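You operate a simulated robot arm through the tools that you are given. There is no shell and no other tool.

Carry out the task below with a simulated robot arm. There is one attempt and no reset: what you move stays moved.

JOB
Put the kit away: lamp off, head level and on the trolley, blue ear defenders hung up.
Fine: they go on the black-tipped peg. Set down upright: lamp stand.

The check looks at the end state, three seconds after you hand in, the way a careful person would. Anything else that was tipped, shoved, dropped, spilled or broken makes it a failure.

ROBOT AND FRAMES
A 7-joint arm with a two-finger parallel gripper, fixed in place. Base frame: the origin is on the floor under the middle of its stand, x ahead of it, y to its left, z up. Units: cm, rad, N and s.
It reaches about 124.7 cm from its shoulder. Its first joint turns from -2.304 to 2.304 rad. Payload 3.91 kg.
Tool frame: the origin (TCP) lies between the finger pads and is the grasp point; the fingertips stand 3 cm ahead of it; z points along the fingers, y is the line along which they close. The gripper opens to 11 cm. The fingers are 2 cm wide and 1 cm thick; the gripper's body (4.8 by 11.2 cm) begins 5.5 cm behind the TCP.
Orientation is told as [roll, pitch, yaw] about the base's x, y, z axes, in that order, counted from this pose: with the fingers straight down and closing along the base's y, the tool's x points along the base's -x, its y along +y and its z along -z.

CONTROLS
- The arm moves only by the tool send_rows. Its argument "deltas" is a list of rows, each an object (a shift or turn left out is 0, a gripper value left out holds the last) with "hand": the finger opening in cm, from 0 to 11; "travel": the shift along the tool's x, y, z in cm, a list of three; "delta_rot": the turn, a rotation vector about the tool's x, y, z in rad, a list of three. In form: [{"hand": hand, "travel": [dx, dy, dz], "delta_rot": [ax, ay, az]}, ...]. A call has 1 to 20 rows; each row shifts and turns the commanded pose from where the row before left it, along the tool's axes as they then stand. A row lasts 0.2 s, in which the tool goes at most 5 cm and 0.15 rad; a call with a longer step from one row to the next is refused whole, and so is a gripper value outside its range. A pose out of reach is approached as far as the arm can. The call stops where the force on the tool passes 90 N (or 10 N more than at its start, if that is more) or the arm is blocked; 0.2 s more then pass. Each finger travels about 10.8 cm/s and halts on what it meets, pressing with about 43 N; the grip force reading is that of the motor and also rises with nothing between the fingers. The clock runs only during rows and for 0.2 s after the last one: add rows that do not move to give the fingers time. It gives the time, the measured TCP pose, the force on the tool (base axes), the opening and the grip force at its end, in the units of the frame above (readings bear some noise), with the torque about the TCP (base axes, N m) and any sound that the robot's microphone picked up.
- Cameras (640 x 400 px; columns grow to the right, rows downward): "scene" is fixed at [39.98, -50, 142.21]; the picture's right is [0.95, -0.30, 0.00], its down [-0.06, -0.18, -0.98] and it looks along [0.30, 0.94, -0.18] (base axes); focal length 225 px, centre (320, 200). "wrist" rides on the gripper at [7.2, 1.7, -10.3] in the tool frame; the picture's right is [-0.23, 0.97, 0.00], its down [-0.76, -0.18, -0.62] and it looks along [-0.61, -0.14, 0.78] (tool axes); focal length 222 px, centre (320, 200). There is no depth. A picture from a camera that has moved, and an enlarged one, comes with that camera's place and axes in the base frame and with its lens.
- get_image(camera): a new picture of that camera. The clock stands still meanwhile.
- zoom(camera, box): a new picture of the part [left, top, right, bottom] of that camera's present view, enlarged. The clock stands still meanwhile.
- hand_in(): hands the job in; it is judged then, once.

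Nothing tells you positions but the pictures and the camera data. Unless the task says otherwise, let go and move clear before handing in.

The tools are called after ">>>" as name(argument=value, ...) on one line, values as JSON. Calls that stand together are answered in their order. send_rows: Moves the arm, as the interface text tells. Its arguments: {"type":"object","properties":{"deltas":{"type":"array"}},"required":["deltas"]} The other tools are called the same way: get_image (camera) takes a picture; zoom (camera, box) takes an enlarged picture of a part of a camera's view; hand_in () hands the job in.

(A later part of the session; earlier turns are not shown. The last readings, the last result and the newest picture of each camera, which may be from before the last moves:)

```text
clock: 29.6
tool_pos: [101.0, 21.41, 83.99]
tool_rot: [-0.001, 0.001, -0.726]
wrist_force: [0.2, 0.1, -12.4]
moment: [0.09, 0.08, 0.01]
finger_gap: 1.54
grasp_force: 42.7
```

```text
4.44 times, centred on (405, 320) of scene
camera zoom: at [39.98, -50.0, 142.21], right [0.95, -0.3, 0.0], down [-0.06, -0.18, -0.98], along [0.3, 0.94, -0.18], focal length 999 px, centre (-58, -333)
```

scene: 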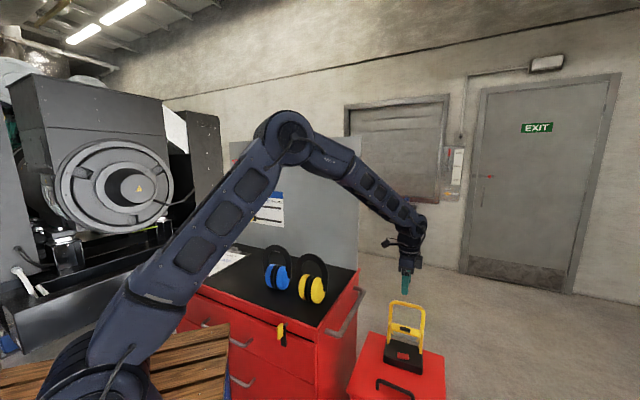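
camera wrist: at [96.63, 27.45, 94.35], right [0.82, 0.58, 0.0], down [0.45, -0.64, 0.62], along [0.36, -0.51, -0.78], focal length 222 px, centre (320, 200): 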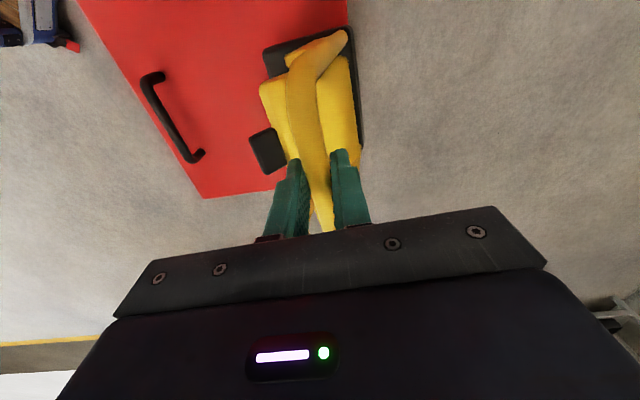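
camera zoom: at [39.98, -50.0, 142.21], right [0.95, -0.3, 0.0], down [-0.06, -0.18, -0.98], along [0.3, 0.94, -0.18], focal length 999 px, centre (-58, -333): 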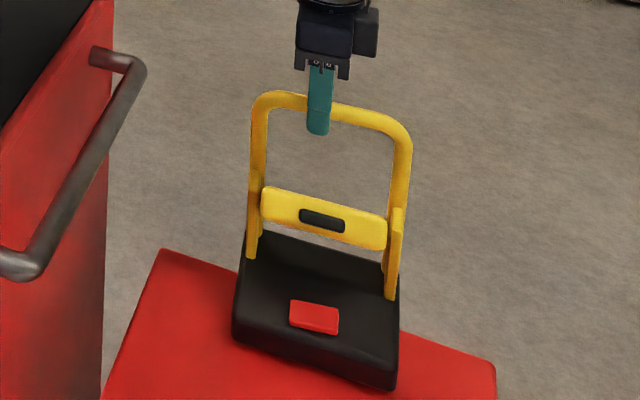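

The lamp hangs with its base front tilted down by roughly 15–20°. I'll lift it clear of the box and draw it back toward the robot before raising it over the trolley.

>>> send_rows(deltas=[{"travel": [0, 0, -2]}, {"travel": [0, 0, -3]}, {"travel": [0, 0, -3]}, {"travel": [0, 0, -3]}, {"travel": [0, 0, -2]}, {}, {"travel": [0.1, -2, 0]}, {"travel": [0.2, -3.2, 0]}, {"travel": [0.2, -3.2, 0]}, {"travel": [0.2, -3.2, 0]}, {"travel": [0.2, -3.2, 0]}, {"travel": [0.2, -3.2, 0]}, {"travel": [0.2, -3.2, 0]}, {"travel": [0.2, -3.2, 0]}, {"travel": [0.2, -3.2, 0]}, {"travel": [0.2, -3.2, 0]}, {"travel": [0.2, -3.2, 0]}, {"travel": [0.1, -2, 0]}, {}])

>>> get_image(camera="scene")

>>> get_image(camera="wrist")

```text
clock: 33.6
tool_pos: [75.39, -4.03, 97.02]
tool_rot: [-0.001, 0.0, -0.726]
wrist_force: [0.4, 0.4, -12.5]
moment: [0.08, 0.1, -0.03]
finger_gap: 1.54
grasp_force: 42.9
```

```text
taken
```

scene: 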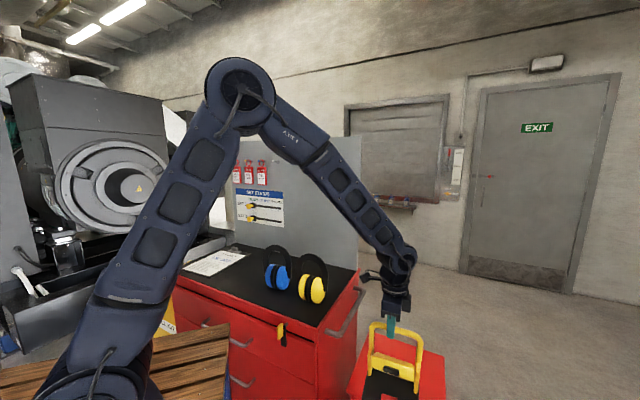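

```text
taken
camera wrist: at [71.13, 2.08, 107.32], right [0.82, 0.58, 0.0], down [0.45, -0.64, 0.62], along [0.36, -0.51, -0.78], focal length 222 px, centre (320, 200)
```

wrist: 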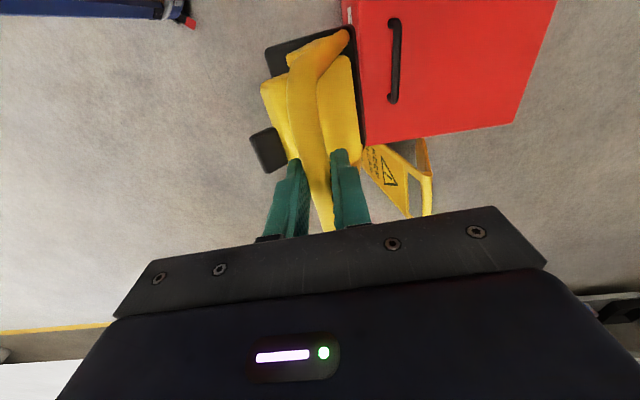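

>>> send_rows(deltas=[{"travel": [0, -0.5, -2.5]}, {"travel": [0, -0.5, -4]}, {"travel": [0, -0.5, -4]}, {"travel": [0, -0.5, -4]}, {"travel": [0, -0.5, -4]}, {"travel": [0, -0.5, -4]}, {"travel": [0, -0.5, -4]}, {"travel": [0, -0.5, -4]}, {"travel": [0, -0.5, -4]}, {"travel": [0, -0.5, -4]}, {"travel": [0, 0, -2.5]}, {"travel": [0, 0, -1.5]}, {}])

>>> get_image(camera="scene")

>>> zoom(camera="scene", box=[330, 220, 480, 340])

```text
clock: 36.4
tool_pos: [72.2, -7.83, 139.61]
tool_rot: [0.002, 0.0, -0.728]
wrist_force: [0.0, 0.0, -13.2]
moment: [0.06, 0.13, -0.03]
finger_gap: 1.54
grasp_force: 42.7
```

```text
taken
```

scene: 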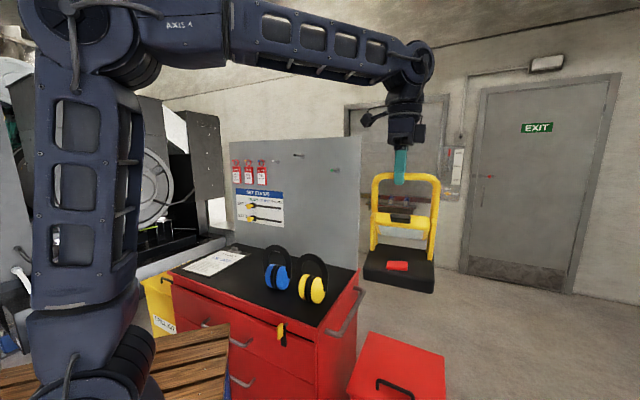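

```text
3.33 times, centred on (405, 280) of scene
camera zoom: at [39.98, -50.0, 142.21], right [0.95, -0.3, 0.0], down [-0.06, -0.18, -0.98], along [0.3, 0.94, -0.18], focal length 750 px, centre (37, -67)
```

zoom: 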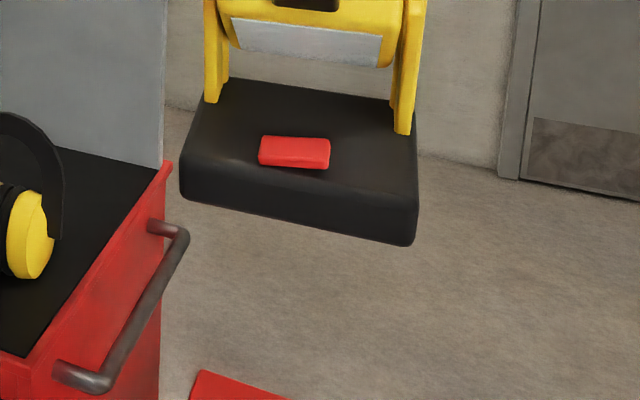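

The lamp hangs steady, with its bottom at about z = 114, above the ear defenders. Now I'll swing it across over the free patch of the trolley between the blue pair and the clipboard.

>>> send_rows(deltas=[{"travel": [1.9, 0.6, 0]}, {"travel": [3.8, 1.2, 0]}, {"travel": [3.8, 1.2, 0]}, {"travel": [3.8, 1.2, 0]}, {"travel": [3.8, 1.2, 0]}, {"travel": [3.8, 1.2, 0]}, {"travel": [3.8, 1.2, 0]}, {"travel": [3.8, 1.2, 0]}, {"travel": [3.8, 1.2, 0]}, {"travel": [3.8, 1.2, 0]}, {"travel": [3.8, 1.2, 0]}, {"travel": [3.8, 1.2, 0]}, {"travel": [3.8, 1.2, 0]}, {"travel": [3.8, 1.2, 0]}, {"travel": [3.8, 1.2, 0]}, {"travel": [3.8, 1.2, 0]}, {"travel": [3.8, 1.2, 0]}, {"travel": [3.8, 1.2, 0]}, {"travel": [3.8, 1.2, 0]}, {}])

>>> get_image(camera="scene")

>>> get_image(camera="wrist")

```text
clock: 40.6
tool_pos: [34.34, 55.42, 139.55]
tool_rot: [0.0, -0.002, -0.725]
wrist_force: [0.8, -0.6, -12.2]
moment: [0.08, 0.11, -0.01]
finger_gap: 1.54
grasp_force: 43.4
```

```text
taken
```

scene: 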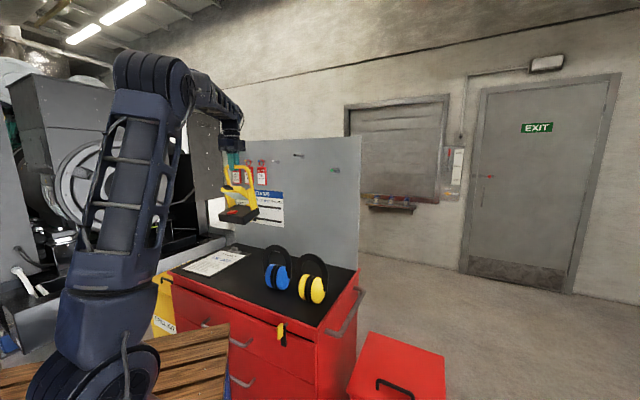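

```text
taken
camera wrist: at [30.13, 61.45, 149.93], right [0.82, 0.58, 0.0], down [0.45, -0.64, 0.62], along [0.36, -0.51, -0.78], focal length 222 px, centre (320, 200)
```

wrist: 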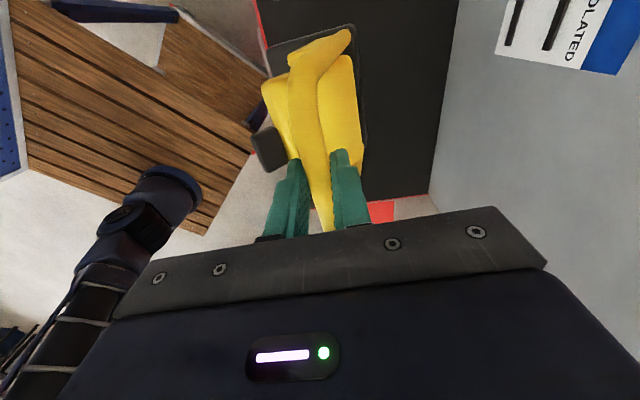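

>>> send_rows(deltas=[{"delta_rot": [0, 0, 0.06]}, {"travel": [2.5, 0.5, 2]}, {"travel": [0, 0, 4]}, {"travel": [0, 0, 4]}, {"travel": [0, 0, 4]}, {"travel": [0, 0, 4]}, {"travel": [0, 0, 3]}, {"travel": [0, 0, 2]}, {}])

>>> get_image(camera="scene")

>>> zoom(camera="scene", box=[170, 190, 320, 310])

>>> get_image(camera="wrist")

```text
clock: 42.6
tool_pos: [32.88, 57.67, 116.66]
tool_rot: [-0.002, 0.001, -0.786]
wrist_force: [-1.1, -0.3, -12.2]
moment: [0.08, 0.06, 0.02]
finger_gap: 1.57
grasp_force: 43.4
```

```text
taken
```

scene: 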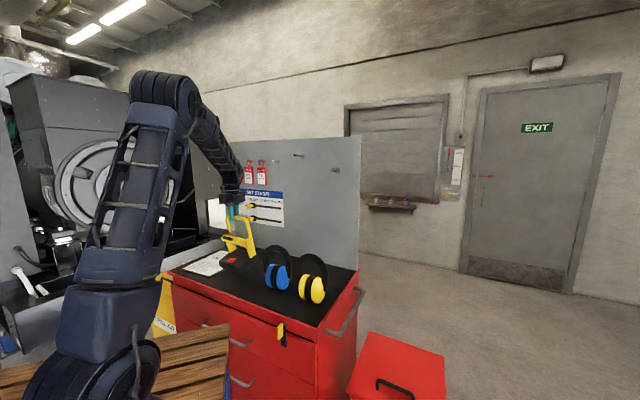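

```text
3.33 times, centred on (245, 250) of scene
camera zoom: at [39.98, -50.0, 142.21], right [0.95, -0.3, 0.0], down [-0.06, -0.18, -0.98], along [0.3, 0.94, -0.18], focal length 750 px, centre (570, 33)
```

zoom: 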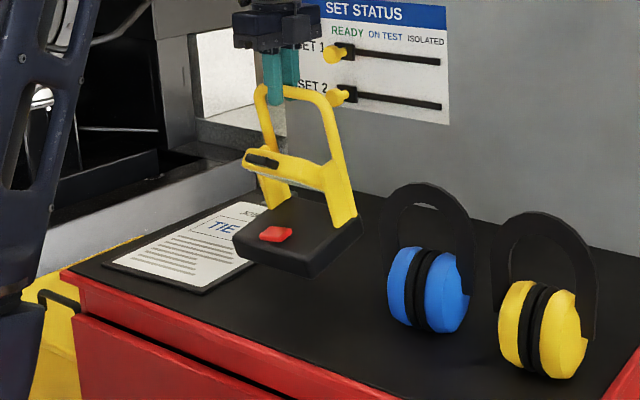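

```text
taken
camera wrist: at [28.87, 63.89, 126.91], right [0.85, 0.53, 0.0], down [0.41, -0.66, 0.62], along [0.33, -0.53, -0.78], focal length 222 px, centre (320, 200)
```

wrist: 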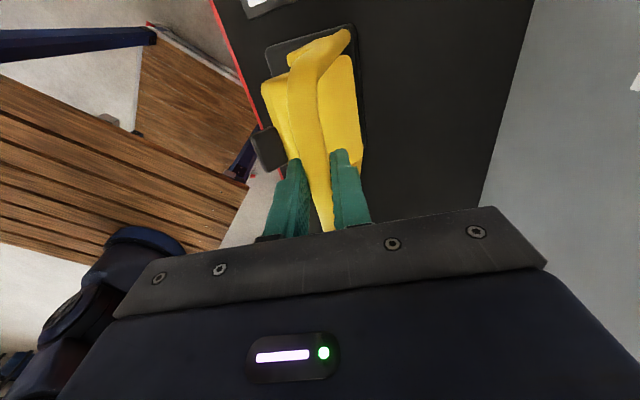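

The front bottom edge of the lamp base is about 4.3 cm in front of and 25 cm below the grip, which matches a 17° tilt. I'll lower until that edge nearly touches.

>>> send_rows(deltas=[{"travel": [0, 0, 3]}, {"travel": [0, 0, 2]}, {"travel": [0, 0, 1]}, {}])

>>> zoom(camera="scene", box=[170, 190, 320, 310])

```text
clock: 43.6
tool_pos: [32.67, 57.71, 110.93]
tool_rot: [0.003, 0.001, -0.785]
wrist_force: [7.7, 9.0, 42.6]
moment: [0.23, 0.06, 0.37]
finger_gap: 1.59
grasp_force: 42.6
```

```text
3.33 times, centred on (245, 250) of scene
camera zoom: at [39.98, -50.0, 142.21], right [0.95, -0.3, 0.0], down [-0.06, -0.18, -0.98], along [0.3, 0.94, -0.18], focal length 750 px, centre (570, 33)
```

zoom: 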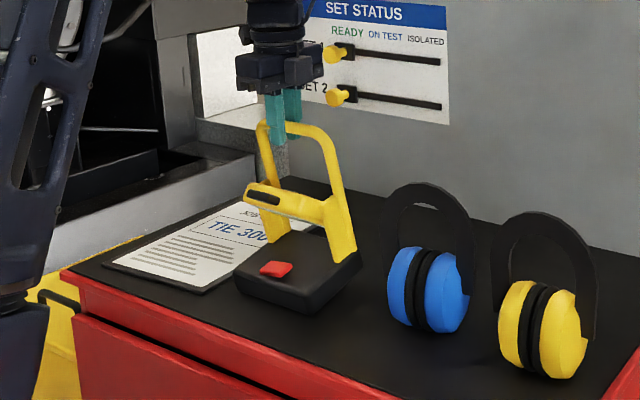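

The front edge is touching with more force than I want (about 43 N). I'll ease up slightly and then swing the handle back along the arc that levels the base.

>>> send_rows(deltas=[{"travel": [0, 0.5, -0.4]}, {"travel": [0, 1.0, 0]}, {}])

>>> zoom(camera="scene", box=[170, 190, 320, 310])

```text
clock: 44.4
tool_pos: [33.77, 58.81, 111.01]
tool_rot: [0.0, 0.001, -0.786]
wrist_force: [0.5, 0.4, -12.0]
moment: [0.15, 0.03, 0.0]
finger_gap: 1.56
grasp_force: 43.2
```

```text
3.33 times, centred on (245, 250) of scene
camera zoom: at [39.98, -50.0, 142.21], right [0.95, -0.3, 0.0], down [-0.06, -0.18, -0.98], along [0.3, 0.94, -0.18], focal length 750 px, centre (570, 33)
```

zoom: 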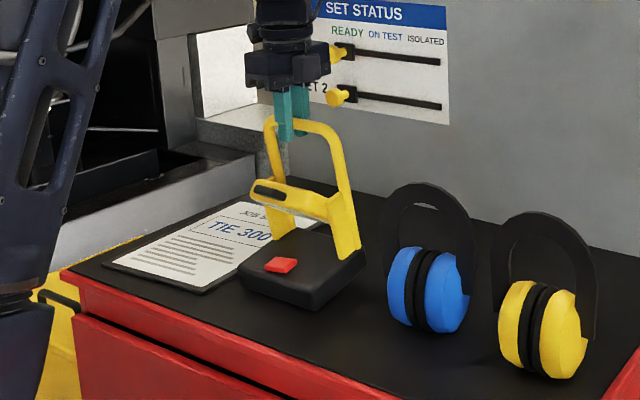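

>>> send_rows(deltas=[{"travel": [0, 0.8, 0.3]}, {"travel": [0, 0.8, 0.3]}, {}])

>>> send_rows(deltas=[{"travel": [0, 0.6, 0.3]}, {"travel": [0, 0.6, 0.3]}, {}])

>>> zoom(camera="scene", box=[170, 190, 320, 310])

```text
clock: 45.2
tool_pos: [34.91, 59.85, 110.5]
tool_rot: [0.001, 0.0, -0.786]
wrist_force: [1.7, 2.8, -0.7]
moment: [-0.42, -0.31, 0.09]
finger_gap: 1.55
grasp_force: 43.0
```

```text
clock: 46.0
tool_pos: [35.95, 60.64, 109.91]
tool_rot: [-0.001, -0.001, -0.788]
wrist_force: [5.1, 4.3, 9.5]
moment: [0.36, 0.5, -0.14]
finger_gap: 1.56
grasp_force: 43.0
```

```text
3.33 times, centred on (245, 250) of scene
camera zoom: at [39.98, -50.0, 142.21], right [0.95, -0.3, 0.0], down [-0.06, -0.18, -0.98], along [0.3, 0.94, -0.18], focal length 750 px, centre (570, 33)
```

zoom: 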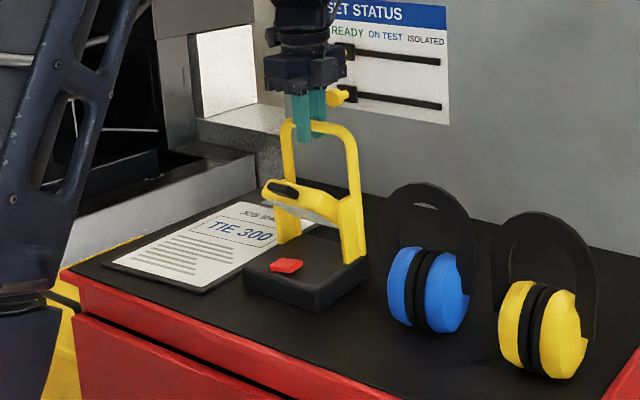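

>>> send_rows(deltas=[{"travel": [0, 0.8, 0.2]}, {"travel": [0, 0.8, 0.25]}, {}])

>>> send_rows(deltas=[{"travel": [0, 0.6, 0.2]}, {"travel": [0, 0.4, 0.15]}, {}])

>>> zoom(camera="scene", box=[170, 190, 320, 310])

>>> get_image(camera="wrist")

```text
clock: 46.8
tool_pos: [37.0, 61.84, 109.27]
tool_rot: [-0.001, -0.001, -0.785]
wrist_force: [0.0, -0.4, -8.9]
moment: [-0.19, -0.34, 0.0]
finger_gap: 1.56
grasp_force: 43.0
```

```text
clock: 47.6
tool_pos: [37.76, 62.38, 109.1]
tool_rot: [0.002, 0.0, -0.785]
wrist_force: [0.9, -5.2, 10.7]
moment: [-0.4, -0.41, -0.2]
finger_gap: 1.57
grasp_force: 42.7
```

```text
3.33 times, centred on (245, 250) of scene
camera zoom: at [39.98, -50.0, 142.21], right [0.95, -0.3, 0.0], down [-0.06, -0.18, -0.98], along [0.3, 0.94, -0.18], focal length 750 px, centre (570, 33)
```

zoom: 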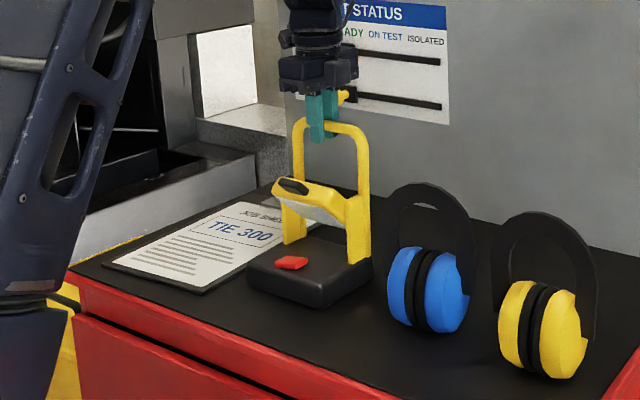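

```text
taken
camera wrist: at [33.77, 68.79, 119.42], right [0.85, 0.53, 0.0], down [0.41, -0.67, 0.62], along [0.33, -0.53, -0.78], focal length 222 px, centre (320, 200)
```

wrist: 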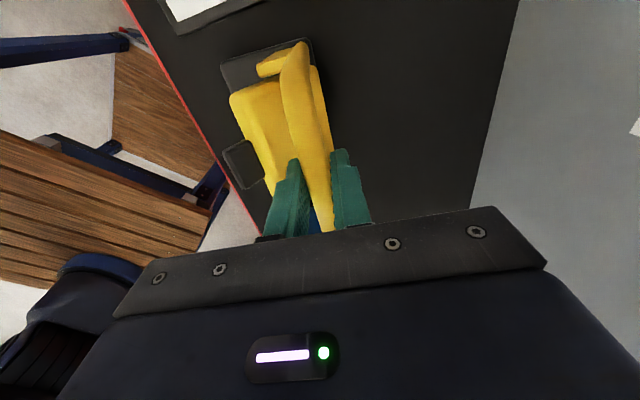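

>>> zoom(camera="scene", box=[215, 215, 275, 290])

```text
5.33 times, centred on (245, 252) of scene
camera zoom: at [39.98, -50.0, 142.21], right [0.95, -0.3, 0.0], down [-0.06, -0.18, -0.98], along [0.3, 0.94, -0.18], focal length 1199 px, centre (720, -80)
```

zoom: 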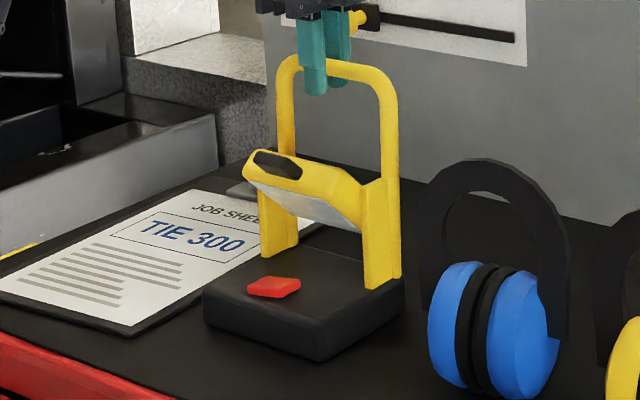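

The scene camera now gives a good close view. The base's bottom edge matches a flat base on the trolley top at about z = 85.6, so I'll release the handle and rise straight up.

>>> send_rows(deltas=[{"hand": 2.5}, {"hand": 5.5}, {"hand": 5.5}, {"hand": 5.5}, {}])

>>> zoom(camera="scene", box=[215, 215, 275, 290])

>>> get_image(camera="wrist")

```text
clock: 48.8
tool_pos: [37.8, 62.64, 108.99]
tool_rot: [0.0, 0.0, -0.785]
wrist_force: [-0.9, 0.1, 0.2]
moment: [0.02, 0.0, -0.05]
finger_gap: 5.49
grasp_force: 0.0
```

```text
5.33 times, centred on (245, 252) of scene
camera zoom: at [39.98, -50.0, 142.21], right [0.95, -0.3, 0.0], down [-0.06, -0.18, -0.98], along [0.3, 0.94, -0.18], focal length 1199 px, centre (720, -80)
```

zoom: 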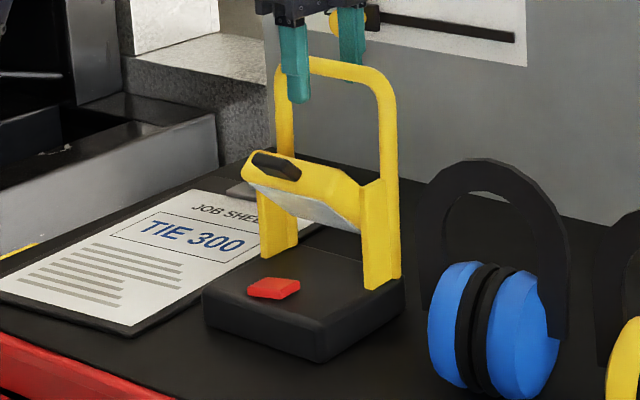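

```text
taken
camera wrist: at [33.75, 68.82, 119.3], right [0.85, 0.53, 0.0], down [0.41, -0.66, 0.62], along [0.33, -0.53, -0.78], focal length 222 px, centre (320, 200)
```

wrist: 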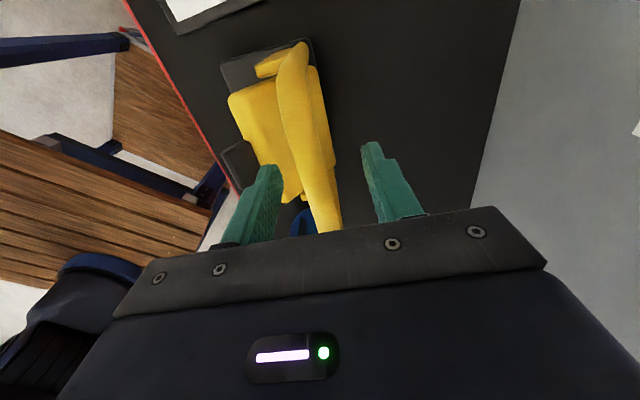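

The lamp is standing flat on the trolley. Next is the head, and I plan to do it in three parts:
1. Straddle the handle bar with the fingers fully open, so the back finger acts as a fence behind the bar.
2. Push the tab back with the front finger, so the lamp can't slide or tip.
3. Check the head angle from the scene camera as I go.

First I'll rise and line up.

>>> send_rows(deltas=[{"travel": [0, 0, -3]}, {"travel": [0, 0, -4]}, {"hand": 11}, {"travel": [0, -2, 0]}, {"travel": [0, -2, 0]}, {"delta_rot": [-0.1, 0, 0]}, {}])

>>> get_image(camera="wrist")

>>> zoom(camera="scene", box=[205, 190, 285, 290])

```text
clock: 50.4
tool_pos: [34.91, 59.65, 116.05]
tool_rot: [0.101, -0.001, -0.784]
wrist_force: [-0.1, -0.7, -0.9]
moment: [-0.01, -0.01, 0.0]
finger_gap: 11.0
grasp_force: 0.0
```

```text
taken
camera wrist: at [30.17, 65.18, 126.45], right [0.85, 0.52, 0.1], down [0.37, -0.71, 0.6], along [0.38, -0.47, -0.79], focal length 222 px, centre (320, 200)
```

wrist: 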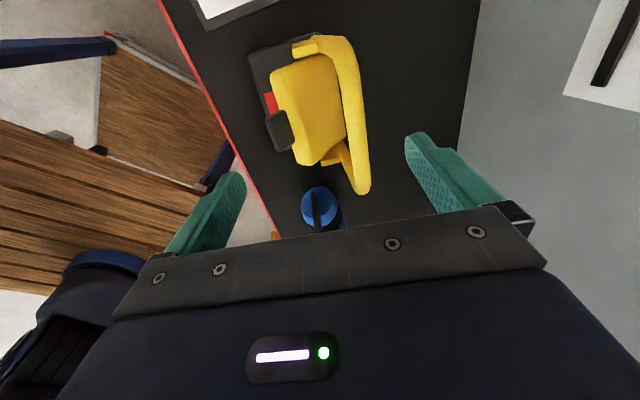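

```text
4.00 times, centred on (245, 240) of scene
camera zoom: at [39.98, -50.0, 142.21], right [0.95, -0.3, 0.0], down [-0.06, -0.18, -0.98], along [0.3, 0.94, -0.18], focal length 900 px, centre (620, 40)
```

zoom: 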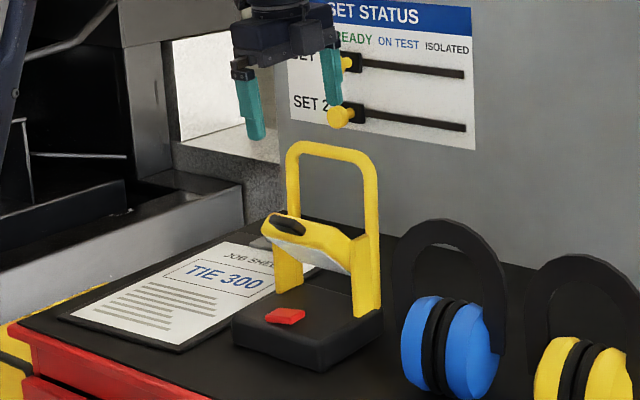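

>>> zoom(camera="scene", box=[227, 222, 277, 287])

>>> zoom(camera="wrist", box=[220, 20, 400, 240])

```text
6.15 times, centred on (252, 254) of scene
camera zoom: at [39.98, -50.0, 142.21], right [0.95, -0.3, 0.0], down [-0.06, -0.18, -0.98], along [0.3, 0.94, -0.18], focal length 1384 px, centre (738, -135)
```

zoom: 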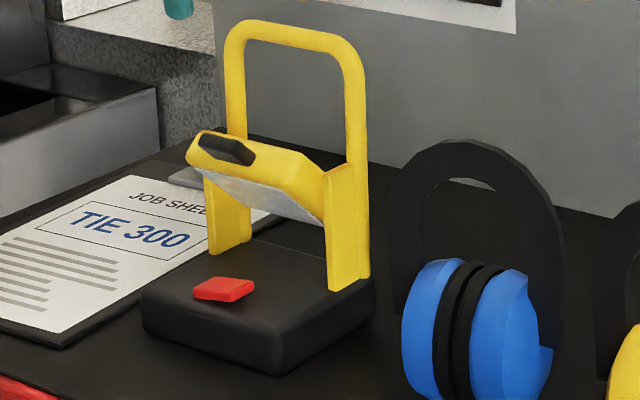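

```text
1.82 times, centred on (310, 130) of wrist
camera zoom: at [30.17, 65.18, 126.45], right [0.85, 0.52, 0.1], down [0.37, -0.71, 0.6], along [0.38, -0.47, -0.79], focal length 404 px, centre (338, 327)
```

zoom: 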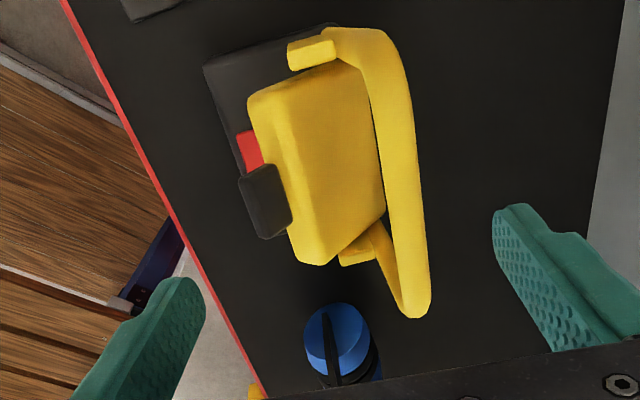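

>>> send_rows(deltas=[{"travel": [0, -0.43, 4]}, {"travel": [0, -0.32, 3]}, {}])

>>> get_image(camera="wrist")

>>> zoom(camera="scene", box=[217, 202, 277, 287])

```text
clock: 51.2
tool_pos: [34.93, 59.53, 109.04]
tool_rot: [0.1, -0.001, -0.787]
wrist_force: [0.0, 0.5, 0.1]
moment: [-0.04, -0.02, 0.02]
finger_gap: 11.01
grasp_force: 0.1
```

```text
taken
camera wrist: at [30.22, 65.15, 119.51], right [0.85, 0.52, 0.1], down [0.37, -0.71, 0.6], along [0.38, -0.47, -0.79], focal length 222 px, centre (320, 200)
```

wrist: 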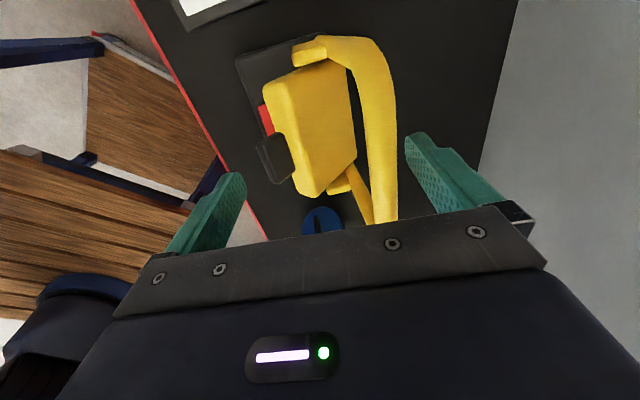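

```text
4.71 times, centred on (247, 244) of scene
camera zoom: at [39.98, -50.0, 142.21], right [0.95, -0.3, 0.0], down [-0.06, -0.18, -0.98], along [0.3, 0.94, -0.18], focal length 1058 px, centre (664, -9)
```

zoom: 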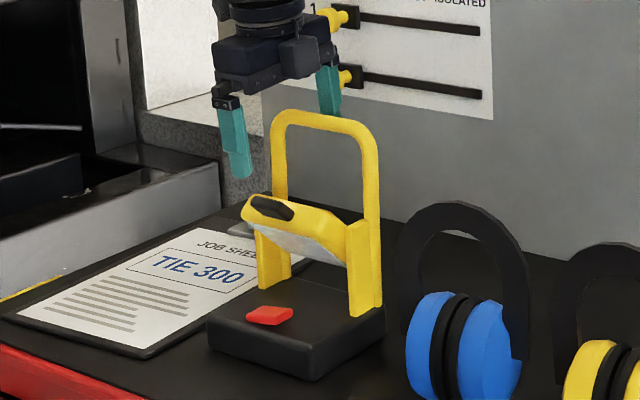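

>>> send_rows(deltas=[{"travel": [0, -0.2, 2]}, {"travel": [0, -0.15, 1.4]}, {}])

>>> get_image(camera="wrist")

>>> zoom(camera="scene", box=[217, 202, 277, 287])

```text
clock: 52.0
tool_pos: [34.84, 59.59, 105.51]
tool_rot: [0.098, 0.0, -0.787]
wrist_force: [-0.2, 0.5, 0.1]
moment: [-0.01, 0.02, 0.0]
finger_gap: 11.0
grasp_force: 0.1
```

```text
taken
camera wrist: at [30.18, 65.15, 116.02], right [0.85, 0.52, 0.1], down [0.37, -0.71, 0.6], along [0.38, -0.47, -0.79], focal length 222 px, centre (320, 200)
```

wrist: 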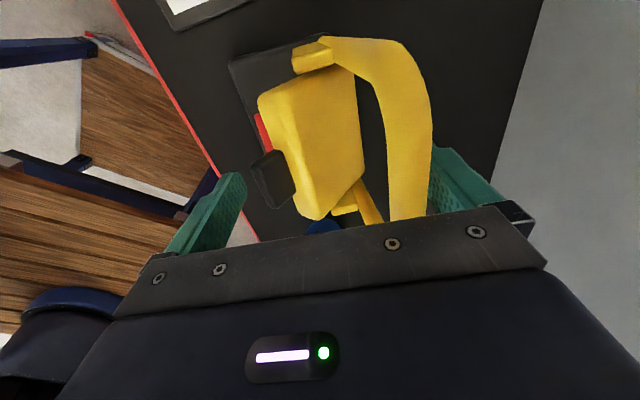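

```text
4.71 times, centred on (247, 244) of scene
camera zoom: at [39.98, -50.0, 142.21], right [0.95, -0.3, 0.0], down [-0.06, -0.18, -0.98], along [0.3, 0.94, -0.18], focal length 1058 px, centre (664, -9)
```

zoom: 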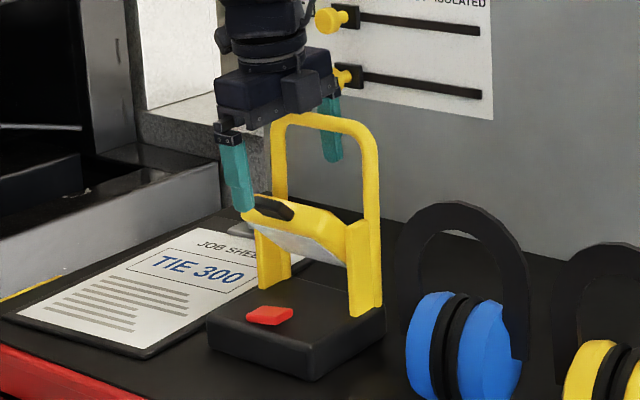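

The front finger is in front of the tab and the back finger is behind the bar. I'll start closing with a matching shift, so the back finger stays just behind the bar.

>>> send_rows(deltas=[{"travel": [0, 0, 0.6]}, {"hand": 10.0}, {"hand": 9.4, "travel": [0, 0.2, 0]}, {}])

>>> get_image(camera="wrist")

>>> zoom(camera="scene", box=[217, 202, 277, 287])

```text
clock: 53.0
tool_pos: [34.99, 59.95, 104.98]
tool_rot: [0.1, 0.002, -0.785]
wrist_force: [-0.2, 0.1, 0.3]
moment: [0.01, -0.04, 0.02]
finger_gap: 9.42
grasp_force: 0.1
```

```text
taken
camera wrist: at [30.35, 65.4, 115.42], right [0.85, 0.52, 0.1], down [0.37, -0.71, 0.6], along [0.38, -0.47, -0.79], focal length 222 px, centre (320, 200)
```

wrist: 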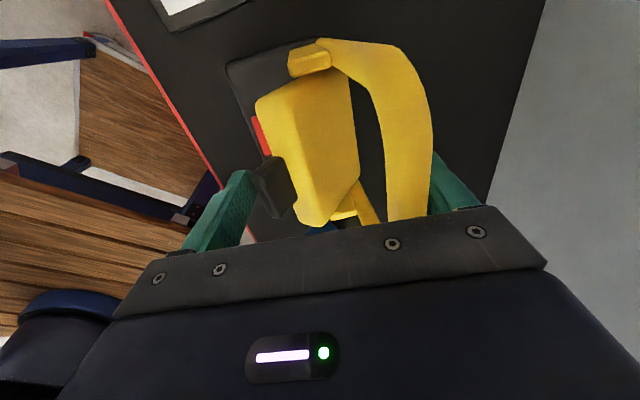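

```text
4.71 times, centred on (247, 244) of scene
camera zoom: at [39.98, -50.0, 142.21], right [0.95, -0.3, 0.0], down [-0.06, -0.18, -0.98], along [0.3, 0.94, -0.18], focal length 1058 px, centre (664, -9)
```

zoom: 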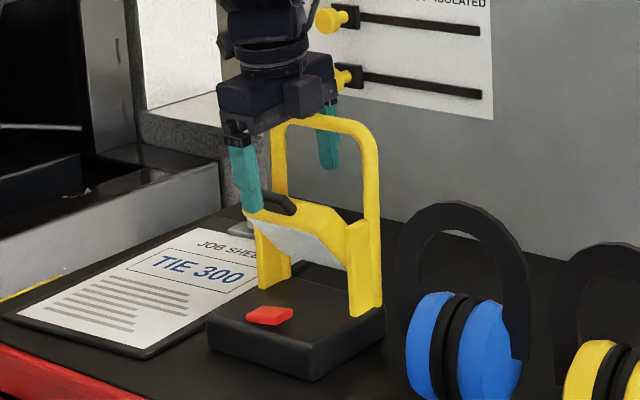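

The head is already rotating with negligible force. I'll continue in the same way.

>>> send_rows(deltas=[{"hand": 8.8, "travel": [0, 0.3, 0]}, {"hand": 8.2, "travel": [0, 0.3, 0]}, {"hand": 7.6, "travel": [0, 0.3, 0]}, {}])

>>> get_image(camera="wrist")

>>> zoom(camera="scene", box=[217, 202, 277, 287])

```text
clock: 54.0
tool_pos: [35.65, 60.56, 105.16]
tool_rot: [0.099, 0.0, -0.786]
wrist_force: [-0.8, 0.0, 0.3]
moment: [0.01, 0.02, -0.03]
finger_gap: 7.64
grasp_force: 0.4
```

```text
taken
camera wrist: at [30.98, 66.1, 115.55], right [0.85, 0.52, 0.1], down [0.37, -0.71, 0.6], along [0.38, -0.47, -0.79], focal length 222 px, centre (320, 200)
```

wrist: 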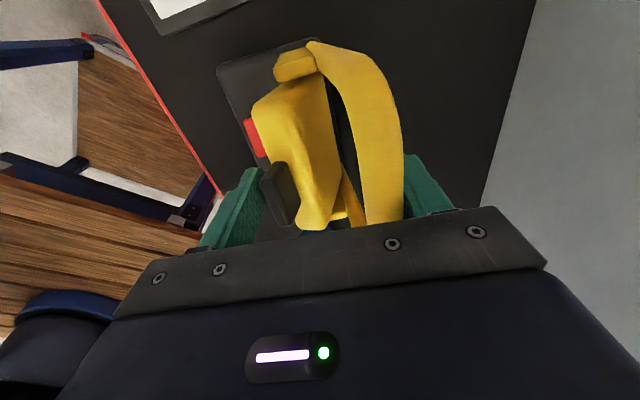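

```text
4.71 times, centred on (247, 244) of scene
camera zoom: at [39.98, -50.0, 142.21], right [0.95, -0.3, 0.0], down [-0.06, -0.18, -0.98], along [0.3, 0.94, -0.18], focal length 1058 px, centre (664, -9)
```

zoom: 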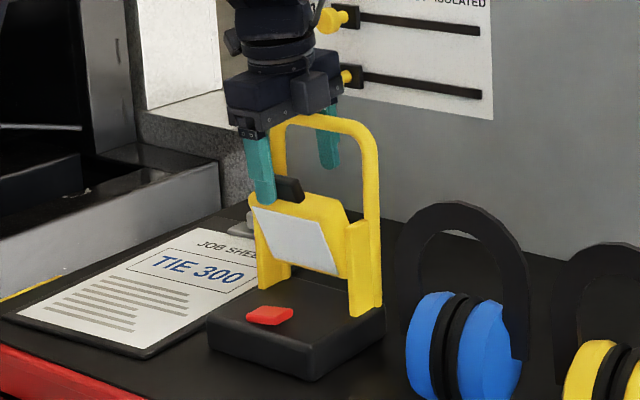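

From the lit face's corners, the head has about 16° of forward tilt left. I'll close a bit more, in smaller steps.

>>> send_rows(deltas=[{"hand": 7.2, "travel": [0, 0.2, 0]}, {"hand": 6.8, "travel": [0, 0.2, 0]}, {"hand": 6.6, "travel": [0, 0.1, 0]}, {}])

>>> zoom(camera="scene", box=[227, 222, 277, 287])

>>> get_image(camera="wrist")

```text
clock: 55.0
tool_pos: [35.95, 60.88, 105.18]
tool_rot: [0.1, 0.001, -0.787]
wrist_force: [-0.8, -2.7, 3.0]
moment: [-0.14, 0.06, 0.01]
finger_gap: 6.67
grasp_force: 1.2
```

```text
6.15 times, centred on (252, 254) of scene
camera zoom: at [39.98, -50.0, 142.21], right [0.95, -0.3, 0.0], down [-0.06, -0.18, -0.98], along [0.3, 0.94, -0.18], focal length 1384 px, centre (738, -135)
```

zoom: 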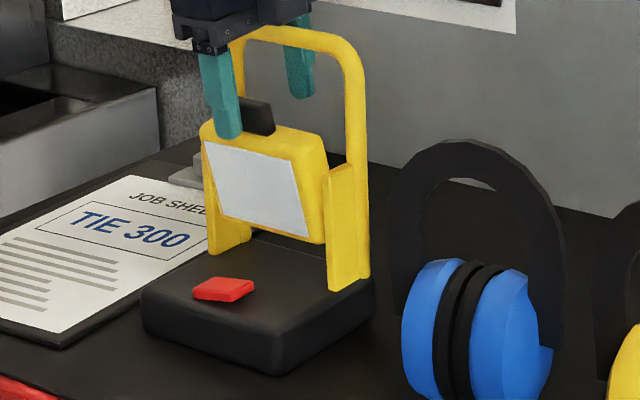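

```text
taken
camera wrist: at [31.29, 66.37, 115.59], right [0.85, 0.52, 0.1], down [0.37, -0.71, 0.6], along [0.38, -0.47, -0.79], focal length 222 px, centre (320, 200)
```

wrist: 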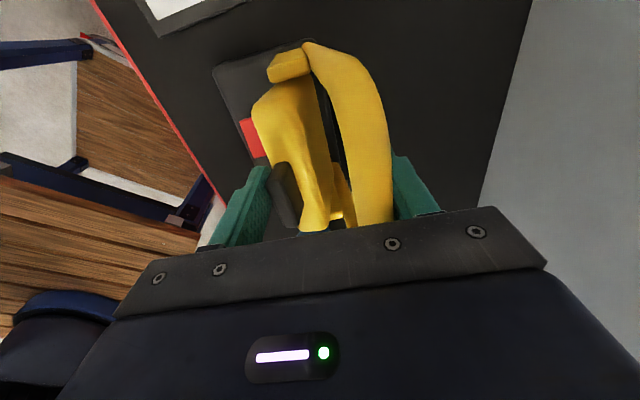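

About 8° of tilt is left. Another centimetre of closing should bring it level.

>>> send_rows(deltas=[{"hand": 6.2, "travel": [0, 0.2, 0]}, {"hand": 5.8, "travel": [0, 0.2, 0]}, {}])

>>> zoom(camera="scene", box=[227, 222, 277, 287])

```text
clock: 55.8
tool_pos: [36.19, 61.09, 105.42]
tool_rot: [0.102, 0.0, -0.786]
wrist_force: [-8.4, -9.4, 28.3]
moment: [-0.93, 0.87, 0.09]
finger_gap: 6.37
grasp_force: 5.9
```

```text
6.15 times, centred on (252, 254) of scene
camera zoom: at [39.98, -50.0, 142.21], right [0.95, -0.3, 0.0], down [-0.06, -0.18, -0.98], along [0.3, 0.94, -0.18], focal length 1384 px, centre (738, -135)
```

zoom: 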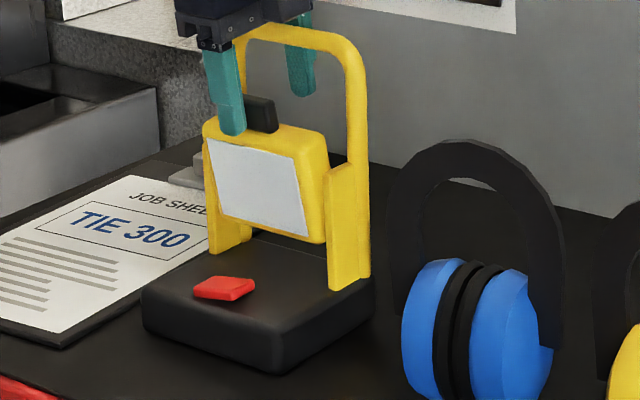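

The front fingertip is now bearing on the head's top surface (28 N upward). I'll open slightly, rise about 1.3 cm so that only the tab is touched, and then continue.

>>> send_rows(deltas=[{"hand": 6.9, "travel": [0, -0.2, -0.1]}, {"travel": [0, 0, -0.6]}, {"travel": [0, 0, -0.6]}, {}])

>>> zoom(camera="scene", box=[227, 222, 277, 287])

>>> get_image(camera="wrist")

```text
clock: 56.8
tool_pos: [35.91, 60.8, 106.38]
tool_rot: [0.099, -0.001, -0.785]
wrist_force: [0.3, 0.4, -0.4]
moment: [0.02, 0.0, -0.01]
finger_gap: 6.9
grasp_force: 0.0
```

```text
6.15 times, centred on (252, 254) of scene
camera zoom: at [39.98, -50.0, 142.21], right [0.95, -0.3, 0.0], down [-0.06, -0.18, -0.98], along [0.3, 0.94, -0.18], focal length 1384 px, centre (738, -135)
```

zoom: 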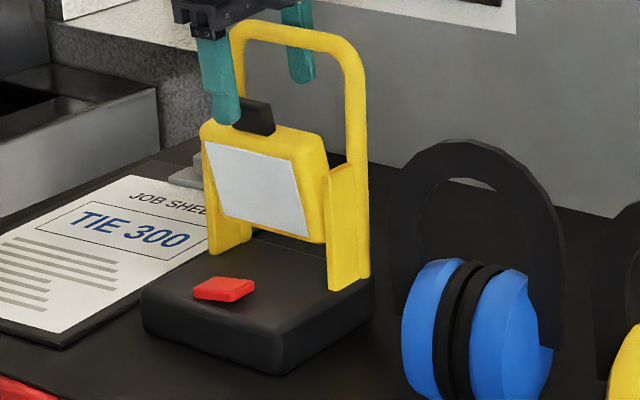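

```text
taken
camera wrist: at [31.33, 66.35, 116.84], right [0.85, 0.52, 0.1], down [0.37, -0.71, 0.6], along [0.38, -0.47, -0.79], focal length 222 px, centre (320, 200)
```

wrist: 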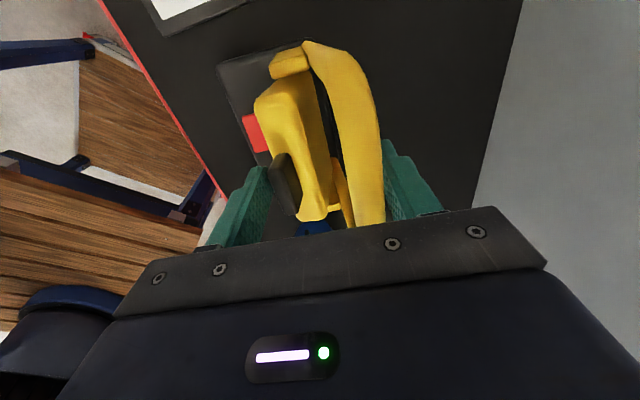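

>>> send_rows(deltas=[{"hand": 6.4, "travel": [0, 0.25, 0]}, {"hand": 6.0, "travel": [0, 0.2, 0]}, {}])

>>> zoom(camera="scene", box=[227, 222, 277, 287])

```text
clock: 57.6
tool_pos: [36.32, 61.08, 106.7]
tool_rot: [0.099, 0.0, -0.786]
wrist_force: [-0.7, -0.3, -0.7]
moment: [0.03, 0.02, 0.02]
finger_gap: 6.04
grasp_force: 0.5
```

```text
6.15 times, centred on (252, 254) of scene
camera zoom: at [39.98, -50.0, 142.21], right [0.95, -0.3, 0.0], down [-0.06, -0.18, -0.98], along [0.3, 0.94, -0.18], focal length 1384 px, centre (738, -135)
```

zoom: 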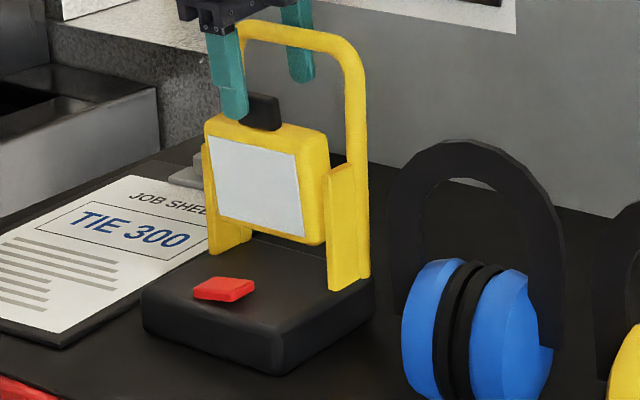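

>>> send_rows(deltas=[{"hand": 5.8, "travel": [0, 0.1, 0]}, {"hand": 5.6, "travel": [0, 0.1, 0]}, {}])

>>> zoom(camera="scene", box=[232, 222, 264, 264])

>>> zoom(camera="scene", box=[227, 222, 277, 287])

```text
clock: 58.4
tool_pos: [36.56, 61.33, 106.61]
tool_rot: [0.099, -0.001, -0.785]
wrist_force: [-0.8, -0.4, 0.6]
moment: [-0.04, 0.02, -0.05]
finger_gap: 5.66
grasp_force: 0.5
```

```text
9.52 times, centred on (248, 243) of scene
camera zoom: at [39.98, -50.0, 142.21], right [0.95, -0.3, 0.0], down [-0.06, -0.18, -0.98], along [0.3, 0.94, -0.18], focal length 2142 px, centre (1006, -210)
```

zoom: 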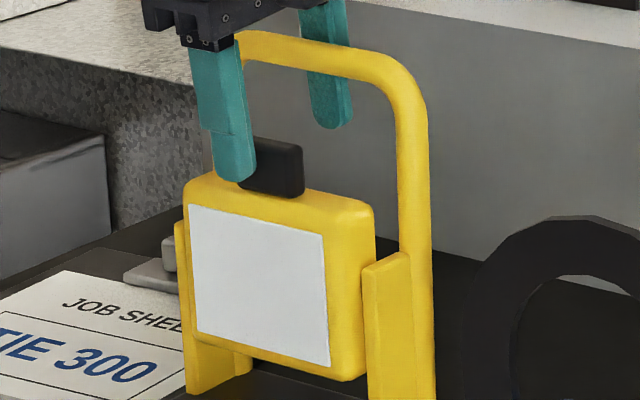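

```text
6.15 times, centred on (252, 254) of scene
camera zoom: at [39.98, -50.0, 142.21], right [0.95, -0.3, 0.0], down [-0.06, -0.18, -0.98], along [0.3, 0.94, -0.18], focal length 1384 px, centre (738, -135)
```

zoom: 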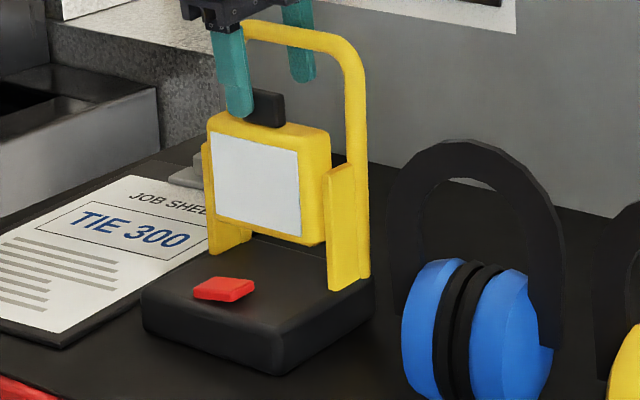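

The face edges now line up with vertical to within about 1°, so the head is level. I'll open the fingers and lift away carefully.

>>> send_rows(deltas=[{"hand": 6.5}, {"hand": 8.5}, {}, {"travel": [0, 0, -1.5]}, {"travel": [0, 0, -3]}, {"travel": [0, 0, -4]}, {"travel": [0, 0, -4]}, {}])

>>> zoom(camera="scene", box=[232, 222, 264, 264])

>>> get_image(camera="scene")

>>> get_image(camera="wrist")

```text
clock: 60.2
tool_pos: [35.57, 60.41, 119.03]
tool_rot: [0.099, 0.001, -0.785]
wrist_force: [0.0, 0.7, -0.4]
moment: [0.0, 0.0, 0.0]
finger_gap: 8.5
grasp_force: 0.2
```

```text
9.52 times, centred on (248, 243) of scene
camera zoom: at [39.98, -50.0, 142.21], right [0.95, -0.3, 0.0], down [-0.06, -0.18, -0.98], along [0.3, 0.94, -0.18], focal length 2142 px, centre (1006, -210)
```

zoom: 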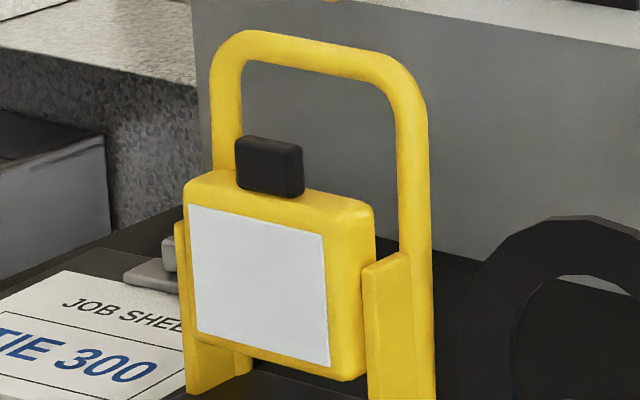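

```text
taken
```

scene: 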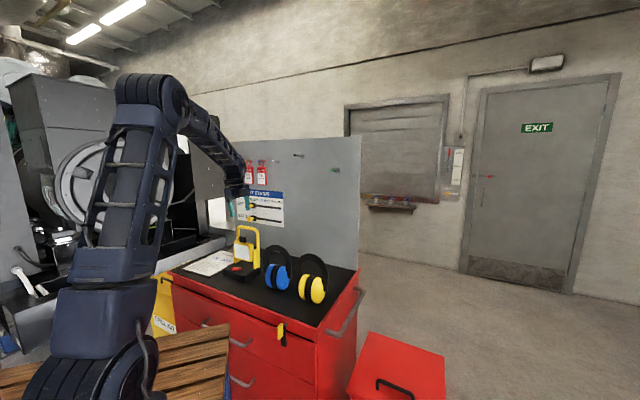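

```text
taken
camera wrist: at [30.84, 65.95, 129.5], right [0.85, 0.52, 0.1], down [0.37, -0.71, 0.6], along [0.38, -0.47, -0.79], focal length 222 px, centre (320, 200)
```

wrist: 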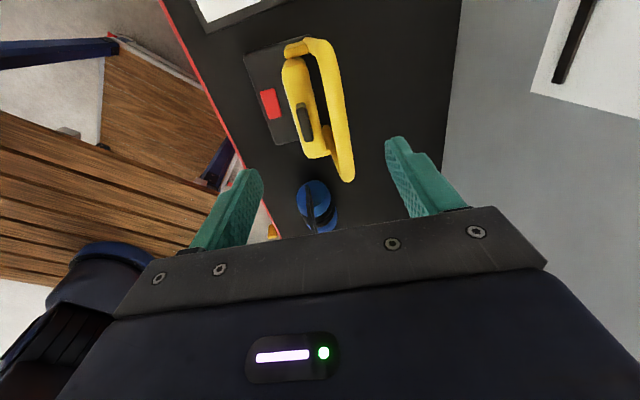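

The lamp is off, level and upright on the trolley. Now I'll raise the arm to get a clear wrist view of the blue ear defenders.

>>> send_rows(deltas=[{"delta_rot": [0.1, 0, 0]}, {"travel": [0, 0, -4]}, {"travel": [0, 0, -4]}, {"travel": [0, 0, -4]}, {"travel": [0, 0, -4]}, {"travel": [0, 0, -4]}, {}])

>>> get_image(camera="wrist")

>>> zoom(camera="wrist", box=[230, 60, 400, 210])

>>> zoom(camera="scene", box=[255, 235, 335, 310])

>>> zoom(camera="scene", box=[225, 140, 365, 220])

```text
clock: 61.8
tool_pos: [35.75, 60.49, 138.92]
tool_rot: [0.0, -0.001, -0.785]
wrist_force: [-0.4, 0.8, -0.1]
moment: [-0.02, -0.03, 0.0]
finger_gap: 8.51
grasp_force: 0.1
```

```text
taken
camera wrist: at [31.74, 66.79, 149.14], right [0.85, 0.53, 0.0], down [0.41, -0.66, 0.62], along [0.33, -0.53, -0.78], focal length 222 px, centre (320, 200)
```

wrist: 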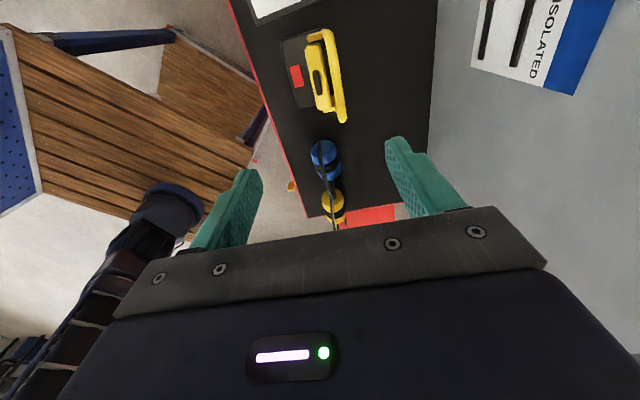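

```text
2.67 times, centred on (315, 135) of wrist
camera zoom: at [31.74, 66.79, 149.14], right [0.85, 0.53, 0.0], down [0.41, -0.66, 0.62], along [0.33, -0.53, -0.78], focal length 592 px, centre (333, 373)
```

zoom: 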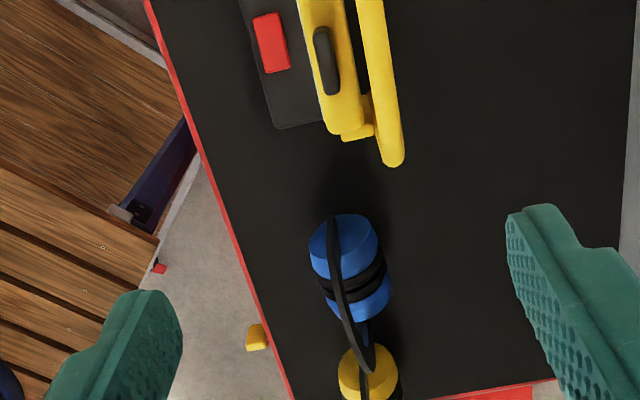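

```text
5.33 times, centred on (295, 272) of scene
camera zoom: at [39.98, -50.0, 142.21], right [0.95, -0.3, 0.0], down [-0.06, -0.18, -0.98], along [0.3, 0.94, -0.18], focal length 1199 px, centre (453, -187)
```

zoom: 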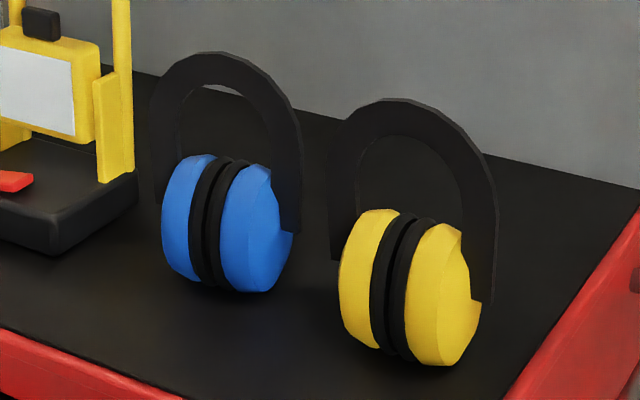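

```text
4.57 times, centred on (295, 180) of scene
camera zoom: at [39.98, -50.0, 142.21], right [0.95, -0.3, 0.0], down [-0.06, -0.18, -0.98], along [0.3, 0.94, -0.18], focal length 1028 px, centre (434, 291)
```

zoom: 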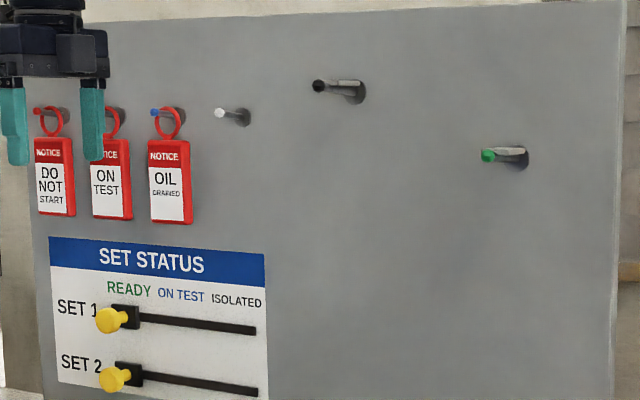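

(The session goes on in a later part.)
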